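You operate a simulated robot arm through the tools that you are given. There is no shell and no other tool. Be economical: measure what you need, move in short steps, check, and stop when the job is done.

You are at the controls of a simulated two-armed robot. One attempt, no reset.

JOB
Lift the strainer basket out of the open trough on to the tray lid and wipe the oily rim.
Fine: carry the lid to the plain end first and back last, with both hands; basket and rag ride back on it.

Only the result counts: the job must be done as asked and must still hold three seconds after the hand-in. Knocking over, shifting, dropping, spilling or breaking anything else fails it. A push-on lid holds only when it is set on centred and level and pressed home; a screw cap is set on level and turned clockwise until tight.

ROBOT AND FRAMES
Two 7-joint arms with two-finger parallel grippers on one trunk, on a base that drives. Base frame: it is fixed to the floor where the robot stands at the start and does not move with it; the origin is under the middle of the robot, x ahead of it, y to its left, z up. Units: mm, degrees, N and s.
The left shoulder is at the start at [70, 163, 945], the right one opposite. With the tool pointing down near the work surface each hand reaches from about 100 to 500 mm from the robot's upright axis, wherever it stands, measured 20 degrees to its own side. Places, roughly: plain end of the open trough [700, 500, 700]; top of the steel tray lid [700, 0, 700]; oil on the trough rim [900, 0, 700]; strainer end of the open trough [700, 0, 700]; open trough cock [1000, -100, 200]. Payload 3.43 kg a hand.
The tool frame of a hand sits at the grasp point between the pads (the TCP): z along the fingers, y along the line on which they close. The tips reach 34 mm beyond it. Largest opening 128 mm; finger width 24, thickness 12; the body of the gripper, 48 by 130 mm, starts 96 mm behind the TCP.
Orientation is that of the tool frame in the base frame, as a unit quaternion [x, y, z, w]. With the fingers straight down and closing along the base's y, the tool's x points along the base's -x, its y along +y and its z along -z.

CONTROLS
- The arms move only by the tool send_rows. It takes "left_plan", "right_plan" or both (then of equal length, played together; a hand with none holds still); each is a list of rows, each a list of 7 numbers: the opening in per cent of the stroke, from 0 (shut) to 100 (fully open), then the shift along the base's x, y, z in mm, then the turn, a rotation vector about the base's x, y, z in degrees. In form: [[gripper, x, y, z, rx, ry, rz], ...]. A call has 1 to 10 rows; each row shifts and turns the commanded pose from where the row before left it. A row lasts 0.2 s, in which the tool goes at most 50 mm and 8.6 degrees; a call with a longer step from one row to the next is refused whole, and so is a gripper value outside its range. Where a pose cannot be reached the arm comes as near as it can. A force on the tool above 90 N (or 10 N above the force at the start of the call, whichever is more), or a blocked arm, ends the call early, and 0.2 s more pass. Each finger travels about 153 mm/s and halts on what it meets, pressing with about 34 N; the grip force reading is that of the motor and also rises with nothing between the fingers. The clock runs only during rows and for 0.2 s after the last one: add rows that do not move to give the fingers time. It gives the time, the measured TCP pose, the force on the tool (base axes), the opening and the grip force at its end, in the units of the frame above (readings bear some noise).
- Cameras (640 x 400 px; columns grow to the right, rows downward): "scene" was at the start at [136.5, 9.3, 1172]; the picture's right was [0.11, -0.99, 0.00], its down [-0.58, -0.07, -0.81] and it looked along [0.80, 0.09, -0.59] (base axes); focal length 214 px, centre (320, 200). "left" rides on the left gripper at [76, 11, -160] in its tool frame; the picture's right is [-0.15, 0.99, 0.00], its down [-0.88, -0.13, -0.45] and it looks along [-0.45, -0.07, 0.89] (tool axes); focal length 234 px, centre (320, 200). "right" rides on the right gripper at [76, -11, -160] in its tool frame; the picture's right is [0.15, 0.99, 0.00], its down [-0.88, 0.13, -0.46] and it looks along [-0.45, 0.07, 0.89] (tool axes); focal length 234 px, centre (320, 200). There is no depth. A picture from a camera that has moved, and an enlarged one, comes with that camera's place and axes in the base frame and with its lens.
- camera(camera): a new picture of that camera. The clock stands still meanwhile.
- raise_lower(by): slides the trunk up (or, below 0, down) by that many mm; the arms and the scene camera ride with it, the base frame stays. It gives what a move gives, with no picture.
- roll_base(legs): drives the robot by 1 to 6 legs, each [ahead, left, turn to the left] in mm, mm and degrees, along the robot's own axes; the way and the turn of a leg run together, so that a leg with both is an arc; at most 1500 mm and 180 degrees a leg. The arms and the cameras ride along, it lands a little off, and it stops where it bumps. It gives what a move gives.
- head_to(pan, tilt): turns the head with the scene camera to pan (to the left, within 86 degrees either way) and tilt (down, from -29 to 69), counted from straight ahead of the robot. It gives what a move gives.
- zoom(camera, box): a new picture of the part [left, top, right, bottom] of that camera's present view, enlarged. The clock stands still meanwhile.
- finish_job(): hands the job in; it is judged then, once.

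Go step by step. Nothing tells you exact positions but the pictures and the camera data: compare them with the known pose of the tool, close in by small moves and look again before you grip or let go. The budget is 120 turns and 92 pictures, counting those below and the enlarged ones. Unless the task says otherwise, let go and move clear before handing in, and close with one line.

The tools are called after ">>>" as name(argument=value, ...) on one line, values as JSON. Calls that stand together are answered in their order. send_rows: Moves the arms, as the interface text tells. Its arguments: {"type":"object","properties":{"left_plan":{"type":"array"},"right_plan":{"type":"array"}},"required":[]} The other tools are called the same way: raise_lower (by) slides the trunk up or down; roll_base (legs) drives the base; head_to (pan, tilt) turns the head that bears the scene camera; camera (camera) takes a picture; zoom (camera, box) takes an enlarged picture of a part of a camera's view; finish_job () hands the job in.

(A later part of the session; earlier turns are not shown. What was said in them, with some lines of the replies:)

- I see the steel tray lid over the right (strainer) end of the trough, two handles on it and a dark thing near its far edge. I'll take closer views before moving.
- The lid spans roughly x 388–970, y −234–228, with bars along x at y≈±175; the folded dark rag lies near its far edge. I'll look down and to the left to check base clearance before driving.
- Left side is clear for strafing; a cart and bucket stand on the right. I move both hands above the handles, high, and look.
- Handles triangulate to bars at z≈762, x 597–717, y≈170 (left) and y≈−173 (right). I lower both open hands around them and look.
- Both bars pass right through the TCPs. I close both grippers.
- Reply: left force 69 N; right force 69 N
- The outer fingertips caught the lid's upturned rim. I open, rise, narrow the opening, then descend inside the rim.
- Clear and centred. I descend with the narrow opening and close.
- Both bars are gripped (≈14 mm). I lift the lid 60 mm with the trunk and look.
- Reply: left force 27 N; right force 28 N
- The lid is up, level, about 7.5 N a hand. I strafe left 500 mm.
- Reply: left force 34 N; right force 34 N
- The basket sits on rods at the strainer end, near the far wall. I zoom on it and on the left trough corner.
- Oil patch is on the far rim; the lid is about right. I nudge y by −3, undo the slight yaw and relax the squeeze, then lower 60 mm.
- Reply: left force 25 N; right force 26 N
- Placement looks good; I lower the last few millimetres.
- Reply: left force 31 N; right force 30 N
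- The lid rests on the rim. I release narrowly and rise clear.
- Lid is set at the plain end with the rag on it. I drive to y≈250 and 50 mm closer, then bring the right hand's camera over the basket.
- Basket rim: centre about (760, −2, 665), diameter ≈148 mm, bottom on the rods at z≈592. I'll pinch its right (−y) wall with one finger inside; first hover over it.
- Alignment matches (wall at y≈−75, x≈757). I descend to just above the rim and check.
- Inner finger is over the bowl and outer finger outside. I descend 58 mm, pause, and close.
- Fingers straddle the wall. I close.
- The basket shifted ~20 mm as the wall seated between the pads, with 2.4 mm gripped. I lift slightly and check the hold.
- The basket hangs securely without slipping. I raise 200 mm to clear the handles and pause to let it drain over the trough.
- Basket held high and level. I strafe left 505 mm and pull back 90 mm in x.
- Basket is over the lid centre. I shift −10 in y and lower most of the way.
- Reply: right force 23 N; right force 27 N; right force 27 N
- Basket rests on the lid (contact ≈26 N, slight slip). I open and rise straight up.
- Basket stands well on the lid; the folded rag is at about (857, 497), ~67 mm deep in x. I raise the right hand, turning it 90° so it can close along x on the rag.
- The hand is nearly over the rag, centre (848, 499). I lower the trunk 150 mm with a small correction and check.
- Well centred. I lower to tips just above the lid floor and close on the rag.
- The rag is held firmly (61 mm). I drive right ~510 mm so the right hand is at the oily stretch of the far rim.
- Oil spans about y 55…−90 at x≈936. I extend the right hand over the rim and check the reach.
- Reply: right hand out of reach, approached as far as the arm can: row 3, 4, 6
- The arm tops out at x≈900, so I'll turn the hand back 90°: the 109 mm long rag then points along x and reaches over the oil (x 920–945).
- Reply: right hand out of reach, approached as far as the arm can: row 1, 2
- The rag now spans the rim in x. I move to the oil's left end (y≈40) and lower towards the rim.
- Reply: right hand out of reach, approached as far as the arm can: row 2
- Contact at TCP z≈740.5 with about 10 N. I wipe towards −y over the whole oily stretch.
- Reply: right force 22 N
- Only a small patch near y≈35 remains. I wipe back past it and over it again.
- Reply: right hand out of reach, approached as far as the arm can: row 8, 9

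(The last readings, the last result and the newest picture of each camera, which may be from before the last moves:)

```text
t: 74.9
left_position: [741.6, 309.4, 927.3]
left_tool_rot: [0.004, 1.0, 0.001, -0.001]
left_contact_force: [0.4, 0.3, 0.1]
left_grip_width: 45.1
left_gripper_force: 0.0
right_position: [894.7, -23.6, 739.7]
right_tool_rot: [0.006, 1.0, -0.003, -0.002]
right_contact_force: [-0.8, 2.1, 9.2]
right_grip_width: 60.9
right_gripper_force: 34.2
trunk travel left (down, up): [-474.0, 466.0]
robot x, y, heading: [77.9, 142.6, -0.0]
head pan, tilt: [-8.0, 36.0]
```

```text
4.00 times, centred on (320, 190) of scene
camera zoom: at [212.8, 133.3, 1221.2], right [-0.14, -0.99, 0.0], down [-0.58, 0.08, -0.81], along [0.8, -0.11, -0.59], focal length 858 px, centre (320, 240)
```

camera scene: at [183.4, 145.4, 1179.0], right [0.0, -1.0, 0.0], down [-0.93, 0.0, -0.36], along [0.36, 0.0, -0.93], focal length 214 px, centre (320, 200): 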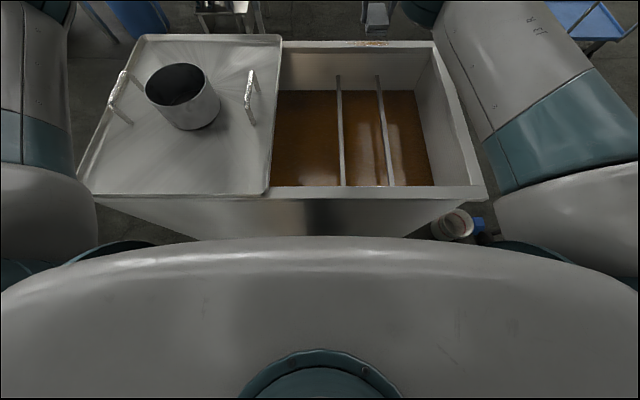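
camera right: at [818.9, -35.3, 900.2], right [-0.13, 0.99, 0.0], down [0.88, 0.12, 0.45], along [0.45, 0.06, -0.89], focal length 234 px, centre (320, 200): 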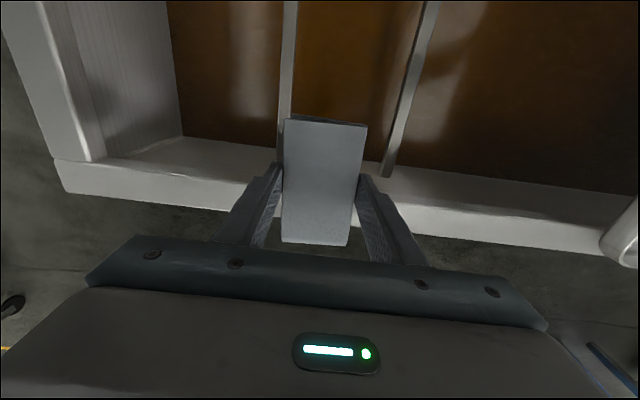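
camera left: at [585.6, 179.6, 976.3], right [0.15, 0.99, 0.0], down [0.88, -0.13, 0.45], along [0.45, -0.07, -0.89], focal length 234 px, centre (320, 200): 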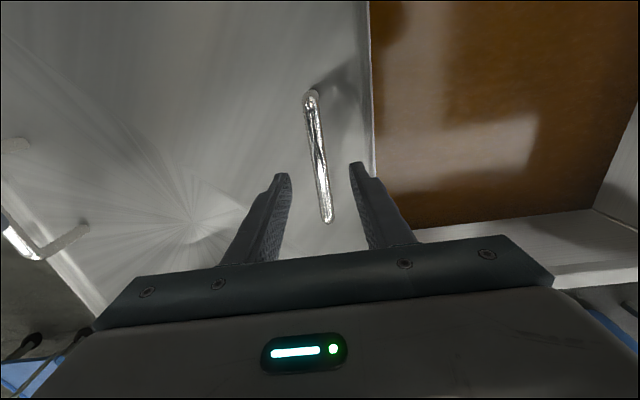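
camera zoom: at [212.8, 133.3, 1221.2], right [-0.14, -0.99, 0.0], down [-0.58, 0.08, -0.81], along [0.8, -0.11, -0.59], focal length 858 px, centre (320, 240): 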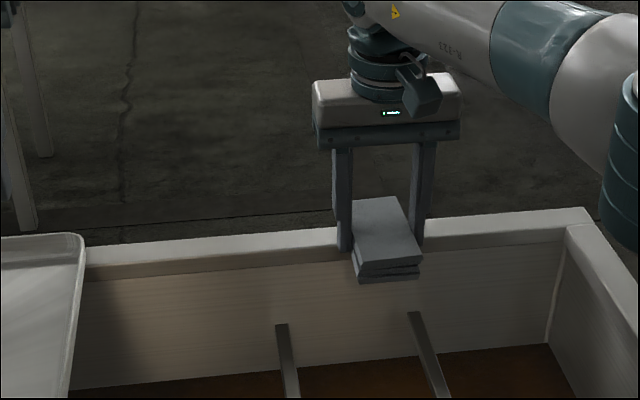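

The rim looks clean. I lift the rag, recheck the rim, and bring the hand back a little.

>>> send_rows(right_plan=[[0, -5, 0, 30, 0, 0, 0], [0, -10, 0, 45, 0, 0, 0], [0, -15, 0, 45, 0, 0, 0], [0, -15, 0, 0, 0, 0, 0], [0, 0, 0, 0, 0, 0, 0]])

>>> zoom(camera="scene", box=[240, 140, 400, 240])

```text
t: 76.1
left_position: [740.4, 309.7, 927.1]
left_tool_rot: [0.004, 1.0, -0.001, -0.001]
left_contact_force: [-0.1, 0.1, -0.4]
left_grip_width: 44.8
left_gripper_force: 0.1
right_position: [852.4, -23.3, 857.9]
right_tool_rot: [0.006, 1.0, -0.002, -0.001]
right_contact_force: [0.4, 0.0, -1.4]
right_grip_width: 60.8
right_gripper_force: 33.9
trunk travel left (down, up): [-474.0, 466.0]
robot x, y, heading: [78.3, 145.8, -0.1]
head pan, tilt: [-8.0, 36.0]
```

```text
4.00 times, centred on (320, 190) of scene
camera zoom: at [213.9, 133.5, 1221.1], right [-0.14, -0.99, 0.0], down [-0.58, 0.08, -0.81], along [0.8, -0.11, -0.59], focal length 858 px, centre (320, 240)
```

zoom: 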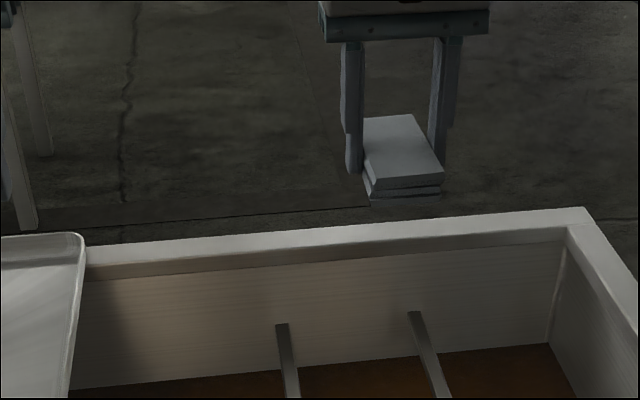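

The rim is clean. I drive back left so the rag comes over the free far part of the lid.

>>> roll_base(legs=[[0, 523, 0]])

>>> head_to(pan=-10, tilt=42)

>>> camera(camera="scene")

>>> camera(camera="right")

```text
t: 79.2
left_position: [742.4, 832.7, 926.8]
left_tool_rot: [0.005, 1.0, 0.0, 0.0]
left_contact_force: [0.4, 0.6, -0.1]
left_grip_width: 44.8
left_gripper_force: 0.0
right_position: [853.9, 500.5, 857.9]
right_tool_rot: [0.005, 1.0, -0.003, -0.002]
right_contact_force: [-0.3, -1.3, -0.4]
right_grip_width: 60.7
right_gripper_force: 34.0
trunk travel left (down, up): [-474.0, 466.0]
robot x, y, heading: [77.9, 670.6, -0.3]
head pan, tilt: [-8.0, 36.0]
```

```text
t: 79.8
left_position: [741.5, 832.6, 927.0]
left_tool_rot: [0.005, 1.0, 0.001, 0.0]
left_contact_force: [1.0, -0.4, -0.1]
left_grip_width: 45.0
left_gripper_force: 0.0
right_position: [852.9, 500.8, 858.8]
right_tool_rot: [0.006, 1.0, -0.002, -0.002]
right_contact_force: [0.4, -0.5, -0.9]
right_grip_width: 60.9
right_gripper_force: 34.8
trunk travel left (down, up): [-474.0, 466.0]
robot x, y, heading: [78.5, 670.0, 0.0]
head pan, tilt: [-10.0, 42.0]
```

```text
26 pictures are left
camera scene: at [211.0, 654.1, 1212.1], right [-0.18, -0.98, 0.0], down [-0.66, 0.12, -0.74], along [0.73, -0.13, -0.67], focal length 214 px, centre (320, 200)
```

scene: 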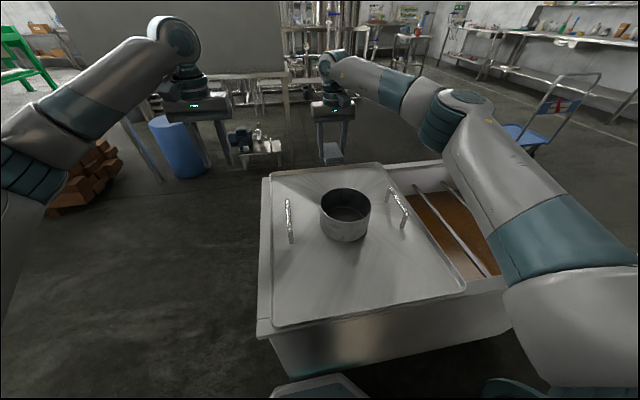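

```text
25 pictures are left
camera right: at [776.7, 488.2, 1018.6], right [-0.14, 0.99, 0.0], down [0.88, 0.12, 0.45], along [0.45, 0.06, -0.89], focal length 234 px, centre (320, 200)
```

right: 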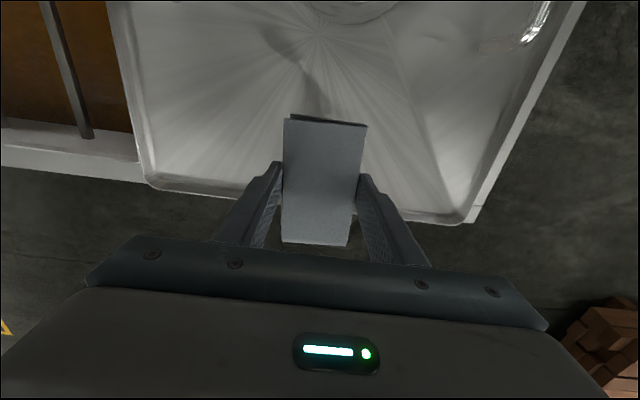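

I lower the rag to just above the lid floor, shifted 15 mm nearer.

>>> send_rows(right_plan=[[0, -15, 0, -20, 0, 0, 0], [0, 0, 0, -30, 0, 0, 0], [0, 0, 0, -30, 0, 0, 0], [0, 0, 0, -20, 0, 0, 0], [0, 0, 0, -8, 0, 0, 0], [0, 0, 0, 0, 0, 0, 0]])

>>> send_rows(right_plan=[[0, 0, 0, -3, 0, 0, 0], [0, 0, 0, 0, 0, 0, 0]])

>>> send_rows(right_plan=[[0, 0, 0, -2, 0, 0, 0], [0, 0, 0, 0, 0, 0, 0]])

```text
t: 81.2
left_position: [742.2, 831.9, 927.5]
left_tool_rot: [0.005, 1.0, 0.001, 0.0]
left_contact_force: [0.8, -0.1, -0.3]
left_grip_width: 44.7
left_gripper_force: 0.1
right_position: [836.5, 500.4, 750.4]
right_tool_rot: [0.006, 1.0, -0.002, -0.002]
right_contact_force: [0.6, 0.3, -0.5]
right_grip_width: 60.8
right_gripper_force: 33.8
trunk travel left (down, up): [-474.0, 466.0]
robot x, y, heading: [78.6, 669.2, -0.2]
head pan, tilt: [-10.0, 42.0]
```

```text
t: 81.8
left_position: [742.8, 832.5, 926.5]
left_tool_rot: [0.005, 1.0, 0.001, 0.0]
left_contact_force: [-1.0, -0.4, 0.2]
left_grip_width: 44.9
left_gripper_force: 0.0
right_position: [836.0, 499.7, 748.8]
right_tool_rot: [0.006, 1.0, -0.002, -0.003]
right_contact_force: [-0.7, 0.2, -0.3]
right_grip_width: 60.9
right_gripper_force: 34.0
trunk travel left (down, up): [-474.0, 466.0]
robot x, y, heading: [83.6, 669.6, -0.2]
head pan, tilt: [-10.0, 42.0]
```

```text
t: 82.4
left_position: [742.4, 832.1, 926.9]
left_tool_rot: [0.005, 1.0, 0.001, -0.001]
left_contact_force: [0.7, -0.3, -0.7]
left_grip_width: 44.6
left_gripper_force: 0.0
right_position: [837.2, 500.5, 745.8]
right_tool_rot: [0.006, 1.0, -0.002, -0.002]
right_contact_force: [-0.3, 0.9, -1.6]
right_grip_width: 60.8
right_gripper_force: 34.1
trunk travel left (down, up): [-474.0, 466.0]
robot x, y, heading: [78.5, 669.3, -0.1]
head pan, tilt: [-10.0, 42.0]
```

>>> send_rows(right_plan=[[0, 0, 0, -2, 0, 0, 0], [0, 0, 0, 0, 0, 0, 0]])

>>> send_rows(right_plan=[[60, 0, 0, 0, 0, 0, 0], [70, 0, 0, 0, 0, 0, 0], [70, 0, 0, 0, 0, 0, 0], [70, 0, 0, 30, 0, 0, 0], [70, 0, 0, 40, 0, 0, 0], [70, 0, 0, 45, 0, 0, 0], [70, 0, 0, 0, 0, 0, 0]])

>>> camera(camera="right")

>>> camera(camera="scene")

```text
t: 83.0
left_position: [741.3, 833.3, 928.9]
left_tool_rot: [0.005, 1.0, 0.0, 0.001]
left_contact_force: [0.2, -0.4, -0.4]
left_grip_width: 44.9
left_gripper_force: 0.0
right_position: [837.8, 500.5, 743.3]
right_tool_rot: [0.005, 1.0, -0.001, -0.002]
right_contact_force: [-0.7, -0.4, 5.1]
right_grip_width: 60.9
right_gripper_force: 34.3
trunk travel left (down, up): [-474.0, 466.0]
robot x, y, heading: [79.2, 669.5, -0.2]
head pan, tilt: [-10.0, 42.0]
```

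```text
t: 84.6
left_position: [742.6, 833.0, 927.6]
left_tool_rot: [0.005, 1.0, 0.0, -0.001]
left_contact_force: [0.1, 0.3, -0.2]
left_grip_width: 44.8
left_gripper_force: 0.1
right_position: [837.2, 498.1, 857.3]
right_tool_rot: [0.006, 1.0, -0.001, -0.002]
right_contact_force: [-0.5, -1.0, -1.7]
right_grip_width: 89.7
right_gripper_force: 0.1
trunk travel left (down, up): [-474.0, 466.0]
robot x, y, heading: [79.9, 668.8, -0.2]
head pan, tilt: [-10.0, 42.0]
```

```text
24 pictures are left
camera right: at [760.8, 486.4, 1018.5], right [-0.13, 0.99, 0.0], down [0.88, 0.12, 0.45], along [0.45, 0.06, -0.89], focal length 234 px, centre (320, 200)
```

right: 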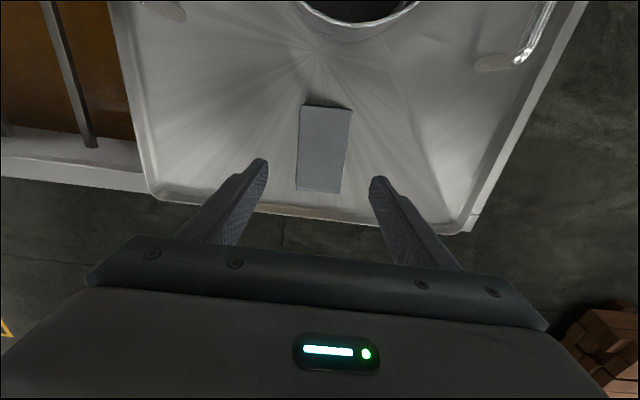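

```text
23 pictures are left
camera scene: at [211.6, 653.9, 1212.0], right [-0.18, -0.98, 0.0], down [-0.66, 0.12, -0.74], along [0.73, -0.13, -0.67], focal length 214 px, centre (320, 200)
```

scene: 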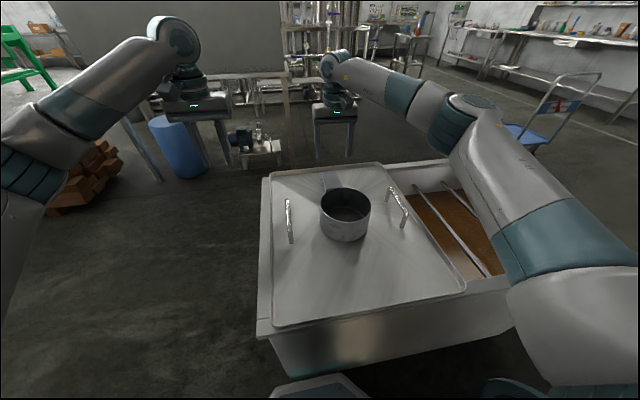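

Rag lies on the lid beside the basket. I drive back to y≈498 and bring both hands over the handles.

>>> roll_base(legs=[[-60, 0, 0], [0, -171, 0.2]])

```text
t: 86.7
left_position: [681.9, 658.4, 927.6]
left_tool_rot: [0.002, 1.0, 0.001, -0.001]
left_contact_force: [1.1, -1.2, 0.5]
left_grip_width: 44.9
left_gripper_force: 0.0
right_position: [776.3, 324.2, 858.2]
right_tool_rot: [0.005, 1.0, -0.002, -0.002]
right_contact_force: [-0.1, -0.2, 0.0]
right_grip_width: 89.5
right_gripper_force: 0.1
trunk travel left (down, up): [-474.0, 466.0]
robot x, y, heading: [19.4, 495.2, 0.0]
head pan, tilt: [-10.0, 42.0]
```

>>> send_rows(left_plan=[[40, -10, 5, -30, 0, 0, 0], [40, -11, 5, -30, 0, 0, 0], [40, 0, 0, -25, 0, 0, 0], [40, 0, 0, 0, 0, 0, 0], [40, 0, 0, 0, 0, 0, 0]], right_plan=[[80, -35, 1, 0, 0, 0, 0.5], [60, -35, 1, 0, 0, 0, 0], [40, -30, 1, 0, 0, 0, 0], [40, -19, 1, -18, 0, 0, 0], [40, 0, 0, 0, 0, 0, 0]])

>>> camera(camera="left")

>>> camera(camera="right")

```text
t: 87.9
left_position: [659.2, 669.2, 842.2]
left_tool_rot: [0.003, 1.0, 0.0, -0.001]
left_contact_force: [-0.6, -0.3, -0.6]
left_grip_width: 51.1
left_gripper_force: 0.2
right_position: [656.0, 328.3, 840.5]
right_tool_rot: [0.0, 1.0, -0.003, -0.002]
right_contact_force: [-1.0, 0.0, -1.0]
right_grip_width: 50.7
right_gripper_force: 0.0
trunk travel left (down, up): [-474.0, 466.0]
robot x, y, heading: [20.1, 492.6, 0.3]
head pan, tilt: [-10.0, 42.0]
```

```text
22 pictures are left
camera left: at [583.1, 681.6, 1002.5], right [0.15, 0.99, 0.0], down [0.88, -0.14, 0.45], along [0.45, -0.07, -0.89], focal length 234 px, centre (320, 200)
```

left: 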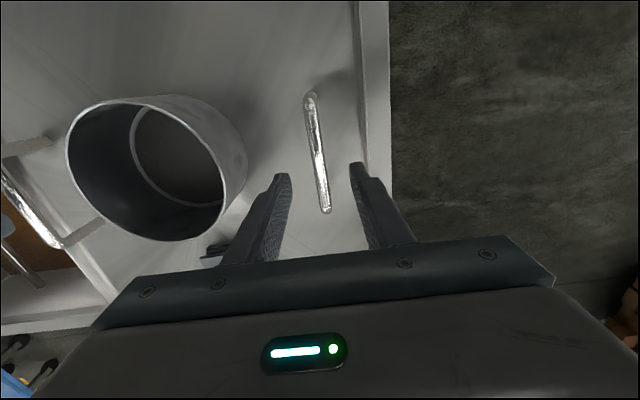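

```text
21 pictures are left
camera right: at [580.7, 316.8, 1001.1], right [-0.15, 0.99, 0.0], down [0.88, 0.13, 0.45], along [0.45, 0.06, -0.89], focal length 234 px, centre (320, 200)
```

right: 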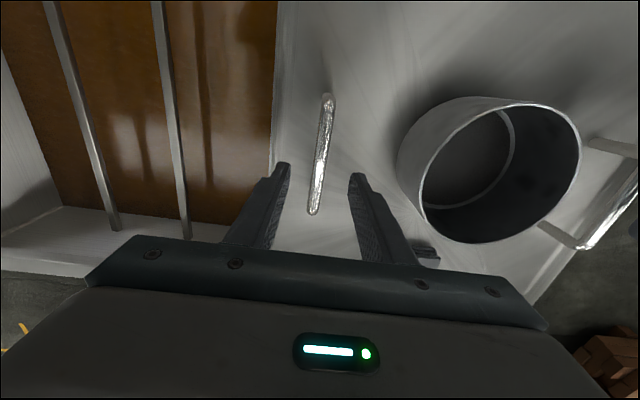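

Both bars are centred. I descend and close.

>>> send_rows(left_plan=[[40, 0, 0, -28, 0, 0, 0], [40, 0, 0, -28, 0, 0, 0], [40, 0, 0, -27, 0, 0, 0], [40, 0, 0, 0, 0, 0, 0], [0, 0, 0, 0, 0, 0, 0], [0, 0, 0, 0, 0, 0, 0], [0, 0, 0, 0, 0, 0, 0]], right_plan=[[40, 0, 0, -27, 0, 0, 0], [40, 0, 0, -27, 0, 0, 0], [40, 0, 0, -27, 0, 0, 0], [40, 0, 0, 0, 0, 0, 0], [0, 0, 0, 0, 0, 0, 0], [0, 0, 0, 0, 0, 0, 0], [0, 0, 0, 0, 0, 0, 0]])

```text
t: 89.5
left_position: [659.5, 669.8, 760.3]
left_tool_rot: [0.004, 1.0, 0.001, 0.0]
left_contact_force: [-2.3, -1.4, -0.7]
left_grip_width: 13.7
left_gripper_force: 33.6
right_position: [657.9, 330.2, 759.0]
right_tool_rot: [0.002, 1.0, -0.001, -0.002]
right_contact_force: [0.1, -1.7, 0.3]
right_grip_width: 13.6
right_gripper_force: 33.7
trunk travel left (down, up): [-474.0, 466.0]
robot x, y, heading: [18.4, 497.0, 0.2]
head pan, tilt: [-10.0, 42.0]
```

Gripped with no side load. I lift 60 mm with the trunk and look at the load.

>>> raise_lower(by=60)

>>> camera(camera="scene")

```text
t: 90.5
left_position: [660.8, 669.0, 818.5]
left_tool_rot: [0.003, 1.0, 0.001, -0.001]
left_contact_force: [-0.4, 0.1, -8.2]
left_grip_width: 13.8
left_gripper_force: 33.4
right_position: [659.1, 329.1, 818.4]
right_tool_rot: [0.0, 1.0, -0.003, -0.002]
right_contact_force: [-1.0, 0.3, -8.2]
right_grip_width: 13.6
right_gripper_force: 34.1
trunk travel left (down, up): [-534.0, 406.0]
robot x, y, heading: [21.2, 494.4, -0.2]
head pan, tilt: [-10.0, 42.0]
```

```text
20 pictures are left
camera scene: at [152.1, 479.1, 1271.8], right [-0.17, -0.98, 0.0], down [-0.66, 0.12, -0.74], along [0.73, -0.13, -0.67], focal length 214 px, centre (320, 200)
```

scene: 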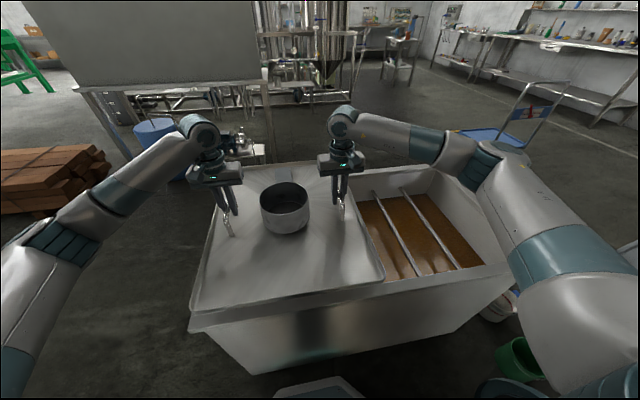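

Level with everything riding on it. I strafe right 501 mm.

>>> roll_base(legs=[[0, -500, 0]])

>>> camera(camera="scene")

```text
t: 93.4
left_position: [661.2, 177.9, 818.4]
left_tool_rot: [0.002, 1.0, 0.001, -0.001]
left_contact_force: [0.0, 0.2, -7.5]
left_grip_width: 13.8
left_gripper_force: 34.6
right_position: [659.6, -161.1, 817.0]
right_tool_rot: [-0.002, 1.0, -0.002, -0.003]
right_contact_force: [-1.3, -0.7, -6.4]
right_grip_width: 13.7
right_gripper_force: 34.3
trunk travel left (down, up): [-534.0, 406.0]
robot x, y, heading: [23.2, 1.8, 0.1]
head pan, tilt: [-10.0, 42.0]
```

```text
19 pictures are left
camera scene: at [152.6, -14.5, 1271.9], right [-0.17, -0.99, 0.0], down [-0.66, 0.11, -0.74], along [0.73, -0.13, -0.67], focal length 214 px, centre (320, 200)
```

scene: 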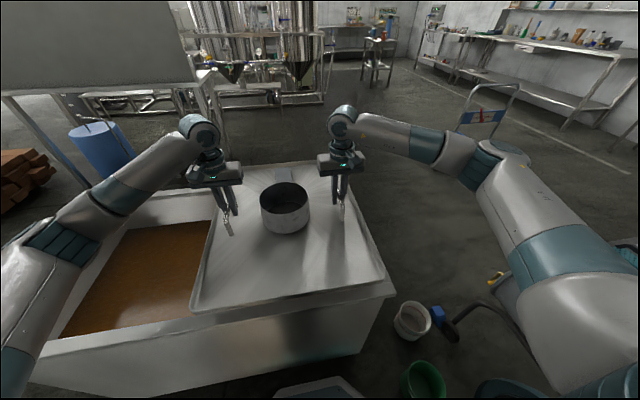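

I correct both hands together by −10.7 mm in y and −1.5 mm in x, then lower.

>>> send_rows(left_plan=[[0, -0.5, -2, 0, 0, 0, 0], [0, -0.5, -4, 0, 0, 0, 0], [0, -0.5, -4, 0, 0, 0, 0], [0, 0, -0.7, 0, 0, 0, 0], [0, 0, 0, 0, 0, 0, 0]], right_plan=[[0, -0.5, -2, 0, 0, 0, 0], [0, -0.5, -4, 0, 0, 0, 0], [0, -0.5, -4, 0, 0, 0, 0], [0, 0, -0.7, 0, 0, 0, 0], [0, 0, 0, 0, 0, 0, 0]])

>>> raise_lower(by=-52)

>>> head_to(pan=0, tilt=45)

>>> camera(camera="scene")

>>> zoom(camera="scene", box=[210, 130, 450, 280])

```text
t: 94.6
left_position: [659.0, 167.6, 818.6]
left_tool_rot: [0.001, 1.0, 0.0, -0.002]
left_contact_force: [-0.1, -5.6, -7.7]
left_grip_width: 13.8
left_gripper_force: 34.0
right_position: [658.8, -172.4, 818.5]
right_tool_rot: [-0.001, 1.0, -0.002, -0.002]
right_contact_force: [-0.5, 5.5, -7.9]
right_grip_width: 13.8
right_gripper_force: 34.3
trunk travel left (down, up): [-534.0, 406.0]
robot x, y, heading: [19.9, 1.1, 0.1]
head pan, tilt: [-10.0, 42.0]
```

```text
t: 95.5
left_position: [659.3, 166.5, 767.2]
left_tool_rot: [0.001, 1.0, 0.0, -0.001]
left_contact_force: [0.4, -6.1, -6.8]
left_grip_width: 13.9
left_gripper_force: 34.1
right_position: [657.6, -171.7, 766.7]
right_tool_rot: [-0.001, 1.0, -0.002, -0.002]
right_contact_force: [-1.3, 6.2, -7.6]
right_grip_width: 13.9
right_gripper_force: 34.0
trunk travel left (down, up): [-482.0, 458.0]
robot x, y, heading: [19.3, 3.7, 0.1]
head pan, tilt: [-10.0, 42.0]
```

```text
t: 96.2
left_position: [659.8, 167.6, 767.1]
left_tool_rot: [0.002, 1.0, 0.001, -0.001]
left_contact_force: [0.0, -6.1, -7.4]
left_grip_width: 13.9
left_gripper_force: 34.2
right_position: [657.8, -173.3, 766.6]
right_tool_rot: [-0.002, 1.0, -0.003, -0.003]
right_contact_force: [0.4, 7.1, -8.2]
right_grip_width: 13.7
right_gripper_force: 34.6
trunk travel left (down, up): [-482.0, 458.0]
robot x, y, heading: [17.5, -0.5, 0.2]
head pan, tilt: [0.0, 45.0]
```

```text
18 pictures are left
camera scene: at [151.5, 0.4, 1215.5], right [0.0, -1.0, 0.0], down [-0.71, 0.0, -0.71], along [0.71, 0.0, -0.71], focal length 214 px, centre (320, 200)
```

scene: 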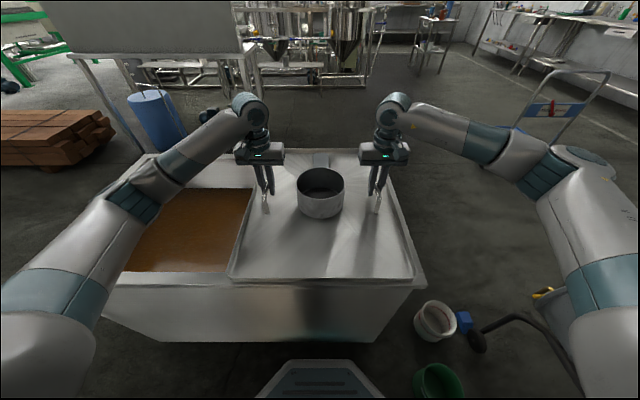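

```text
2.67 times, centred on (330, 205) of scene
camera zoom: at [151.5, 0.4, 1215.5], right [0.0, -1.0, 0.0], down [-0.71, 0.0, -0.71], along [0.71, 0.0, -0.71], focal length 572 px, centre (293, 187)
```

zoom: 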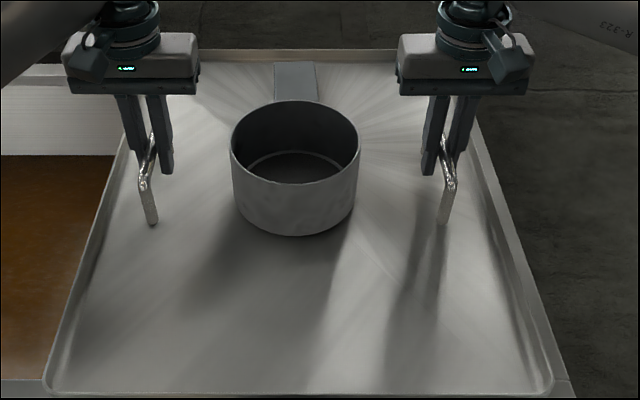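

The lid is over its old spot; I lower the last 9 mm.

>>> raise_lower(by=-9)

>>> zoom(camera="scene", box=[200, 140, 460, 300])

```text
t: 96.8
left_position: [659.1, 166.3, 760.9]
left_tool_rot: [0.002, 1.0, 0.0, 0.002]
left_contact_force: [3.1, -6.2, 6.5]
left_grip_width: 13.9
left_gripper_force: 34.1
right_position: [657.3, -172.9, 759.3]
right_tool_rot: [-0.002, 1.0, -0.002, -0.001]
right_contact_force: [3.7, 5.5, 0.6]
right_grip_width: 13.9
right_gripper_force: 34.4
trunk travel left (down, up): [-473.0, 467.0]
robot x, y, heading: [18.5, 0.9, 0.6]
head pan, tilt: [0.0, 45.0]
```

```text
2.46 times, centred on (330, 220) of scene
camera zoom: at [150.0, 0.3, 1207.1], right [0.0, -1.0, 0.0], down [-0.71, 0.0, -0.71], along [0.71, 0.0, -0.71], focal length 528 px, centre (295, 151)
```

zoom: 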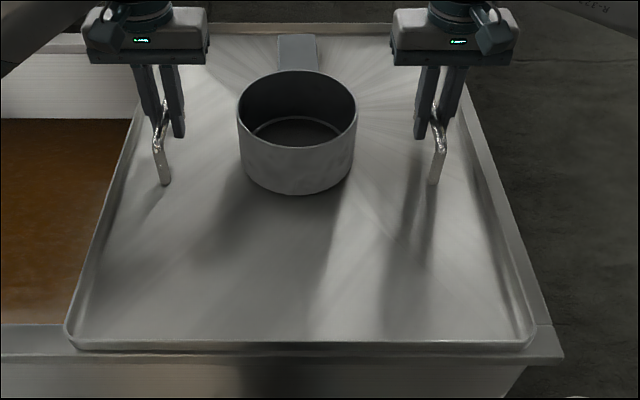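

It rests on the rim. I settle 1 mm, release narrowly and rise clear.

>>> send_rows(left_plan=[[0, 0, 0, -1, 0, 0, 0], [15, 0, 0, 0, 0, 0, 0], [35, 0, 0, 0, 0, 0, 0], [35, 0, 0, 0, 0, 0, 0], [35, 0, 0, 40, 0, 0, 0], [35, 0, 0, 40, 0, 0, 0], [35, 0, 0, 45, 0, 0, 0], [35, 0, 0, 45, 0, 0, 0], [35, 0, 0, 0, 0, 0, 0]], right_plan=[[0, 0, 0, -1, 0, 0, 0], [15, 0, 0, 0, 0, 0, 0], [35, 0, 0, 0, 0, 0, 0], [35, 0, 0, 0, 0, 0, 0], [35, 0, 0, 40, 0, 0, 0], [35, 0, 0, 40, 0, 0, 0], [35, 0, 0, 45, 0, 0, 0], [35, 0, 0, 45, 0, 0, 0], [35, 0, 0, 0, 0, 0, 0]])

>>> camera(camera="scene")

>>> zoom(camera="scene", box=[200, 130, 460, 290])

```text
t: 98.8
left_position: [659.3, 166.4, 926.7]
left_tool_rot: [0.002, 1.0, 0.001, -0.002]
left_contact_force: [0.3, 0.0, 0.0]
left_grip_width: 44.7
left_gripper_force: 0.0
right_position: [657.3, -173.8, 926.3]
right_tool_rot: [-0.001, 1.0, -0.003, -0.003]
right_contact_force: [0.2, 0.0, -0.5]
right_grip_width: 45.0
right_gripper_force: 0.1
trunk travel left (down, up): [-473.0, 467.0]
robot x, y, heading: [19.7, 4.2, 0.1]
head pan, tilt: [0.0, 45.0]
```

```text
15 pictures are left
camera scene: at [150.8, 0.6, 1206.6], right [0.0, -1.0, 0.0], down [-0.71, 0.0, -0.71], along [0.71, 0.0, -0.71], focal length 214 px, centre (320, 200)
```

scene: 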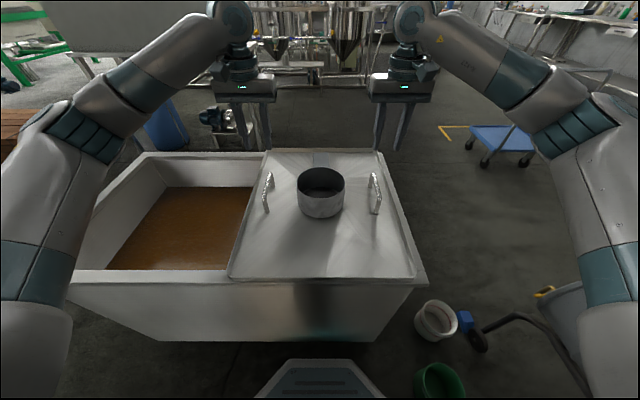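

```text
2.46 times, centred on (330, 210) of scene
camera zoom: at [150.8, 0.6, 1206.6], right [0.0, -1.0, 0.0], down [-0.71, 0.0, -0.71], along [0.71, 0.0, -0.71], focal length 528 px, centre (295, 175)
```

zoom: 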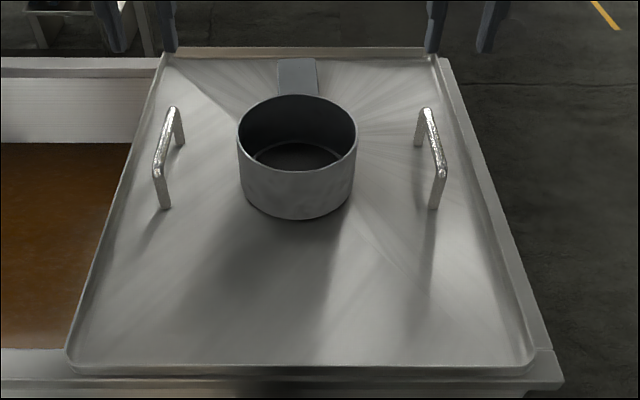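

The lid is level on the strainer end, the basket and rag sit on it, the rim is wiped, and both hands are clear. I hand in.

>>> finish_job()

```text
The job is handed in.
```

I've handed the job in. The basket and rag are on the tray lid, and the lid is back on the strainer end of the trough. In the last pictures the far rim showed no oil, though the lid now covers that stretch again. Both hands are open and clear.
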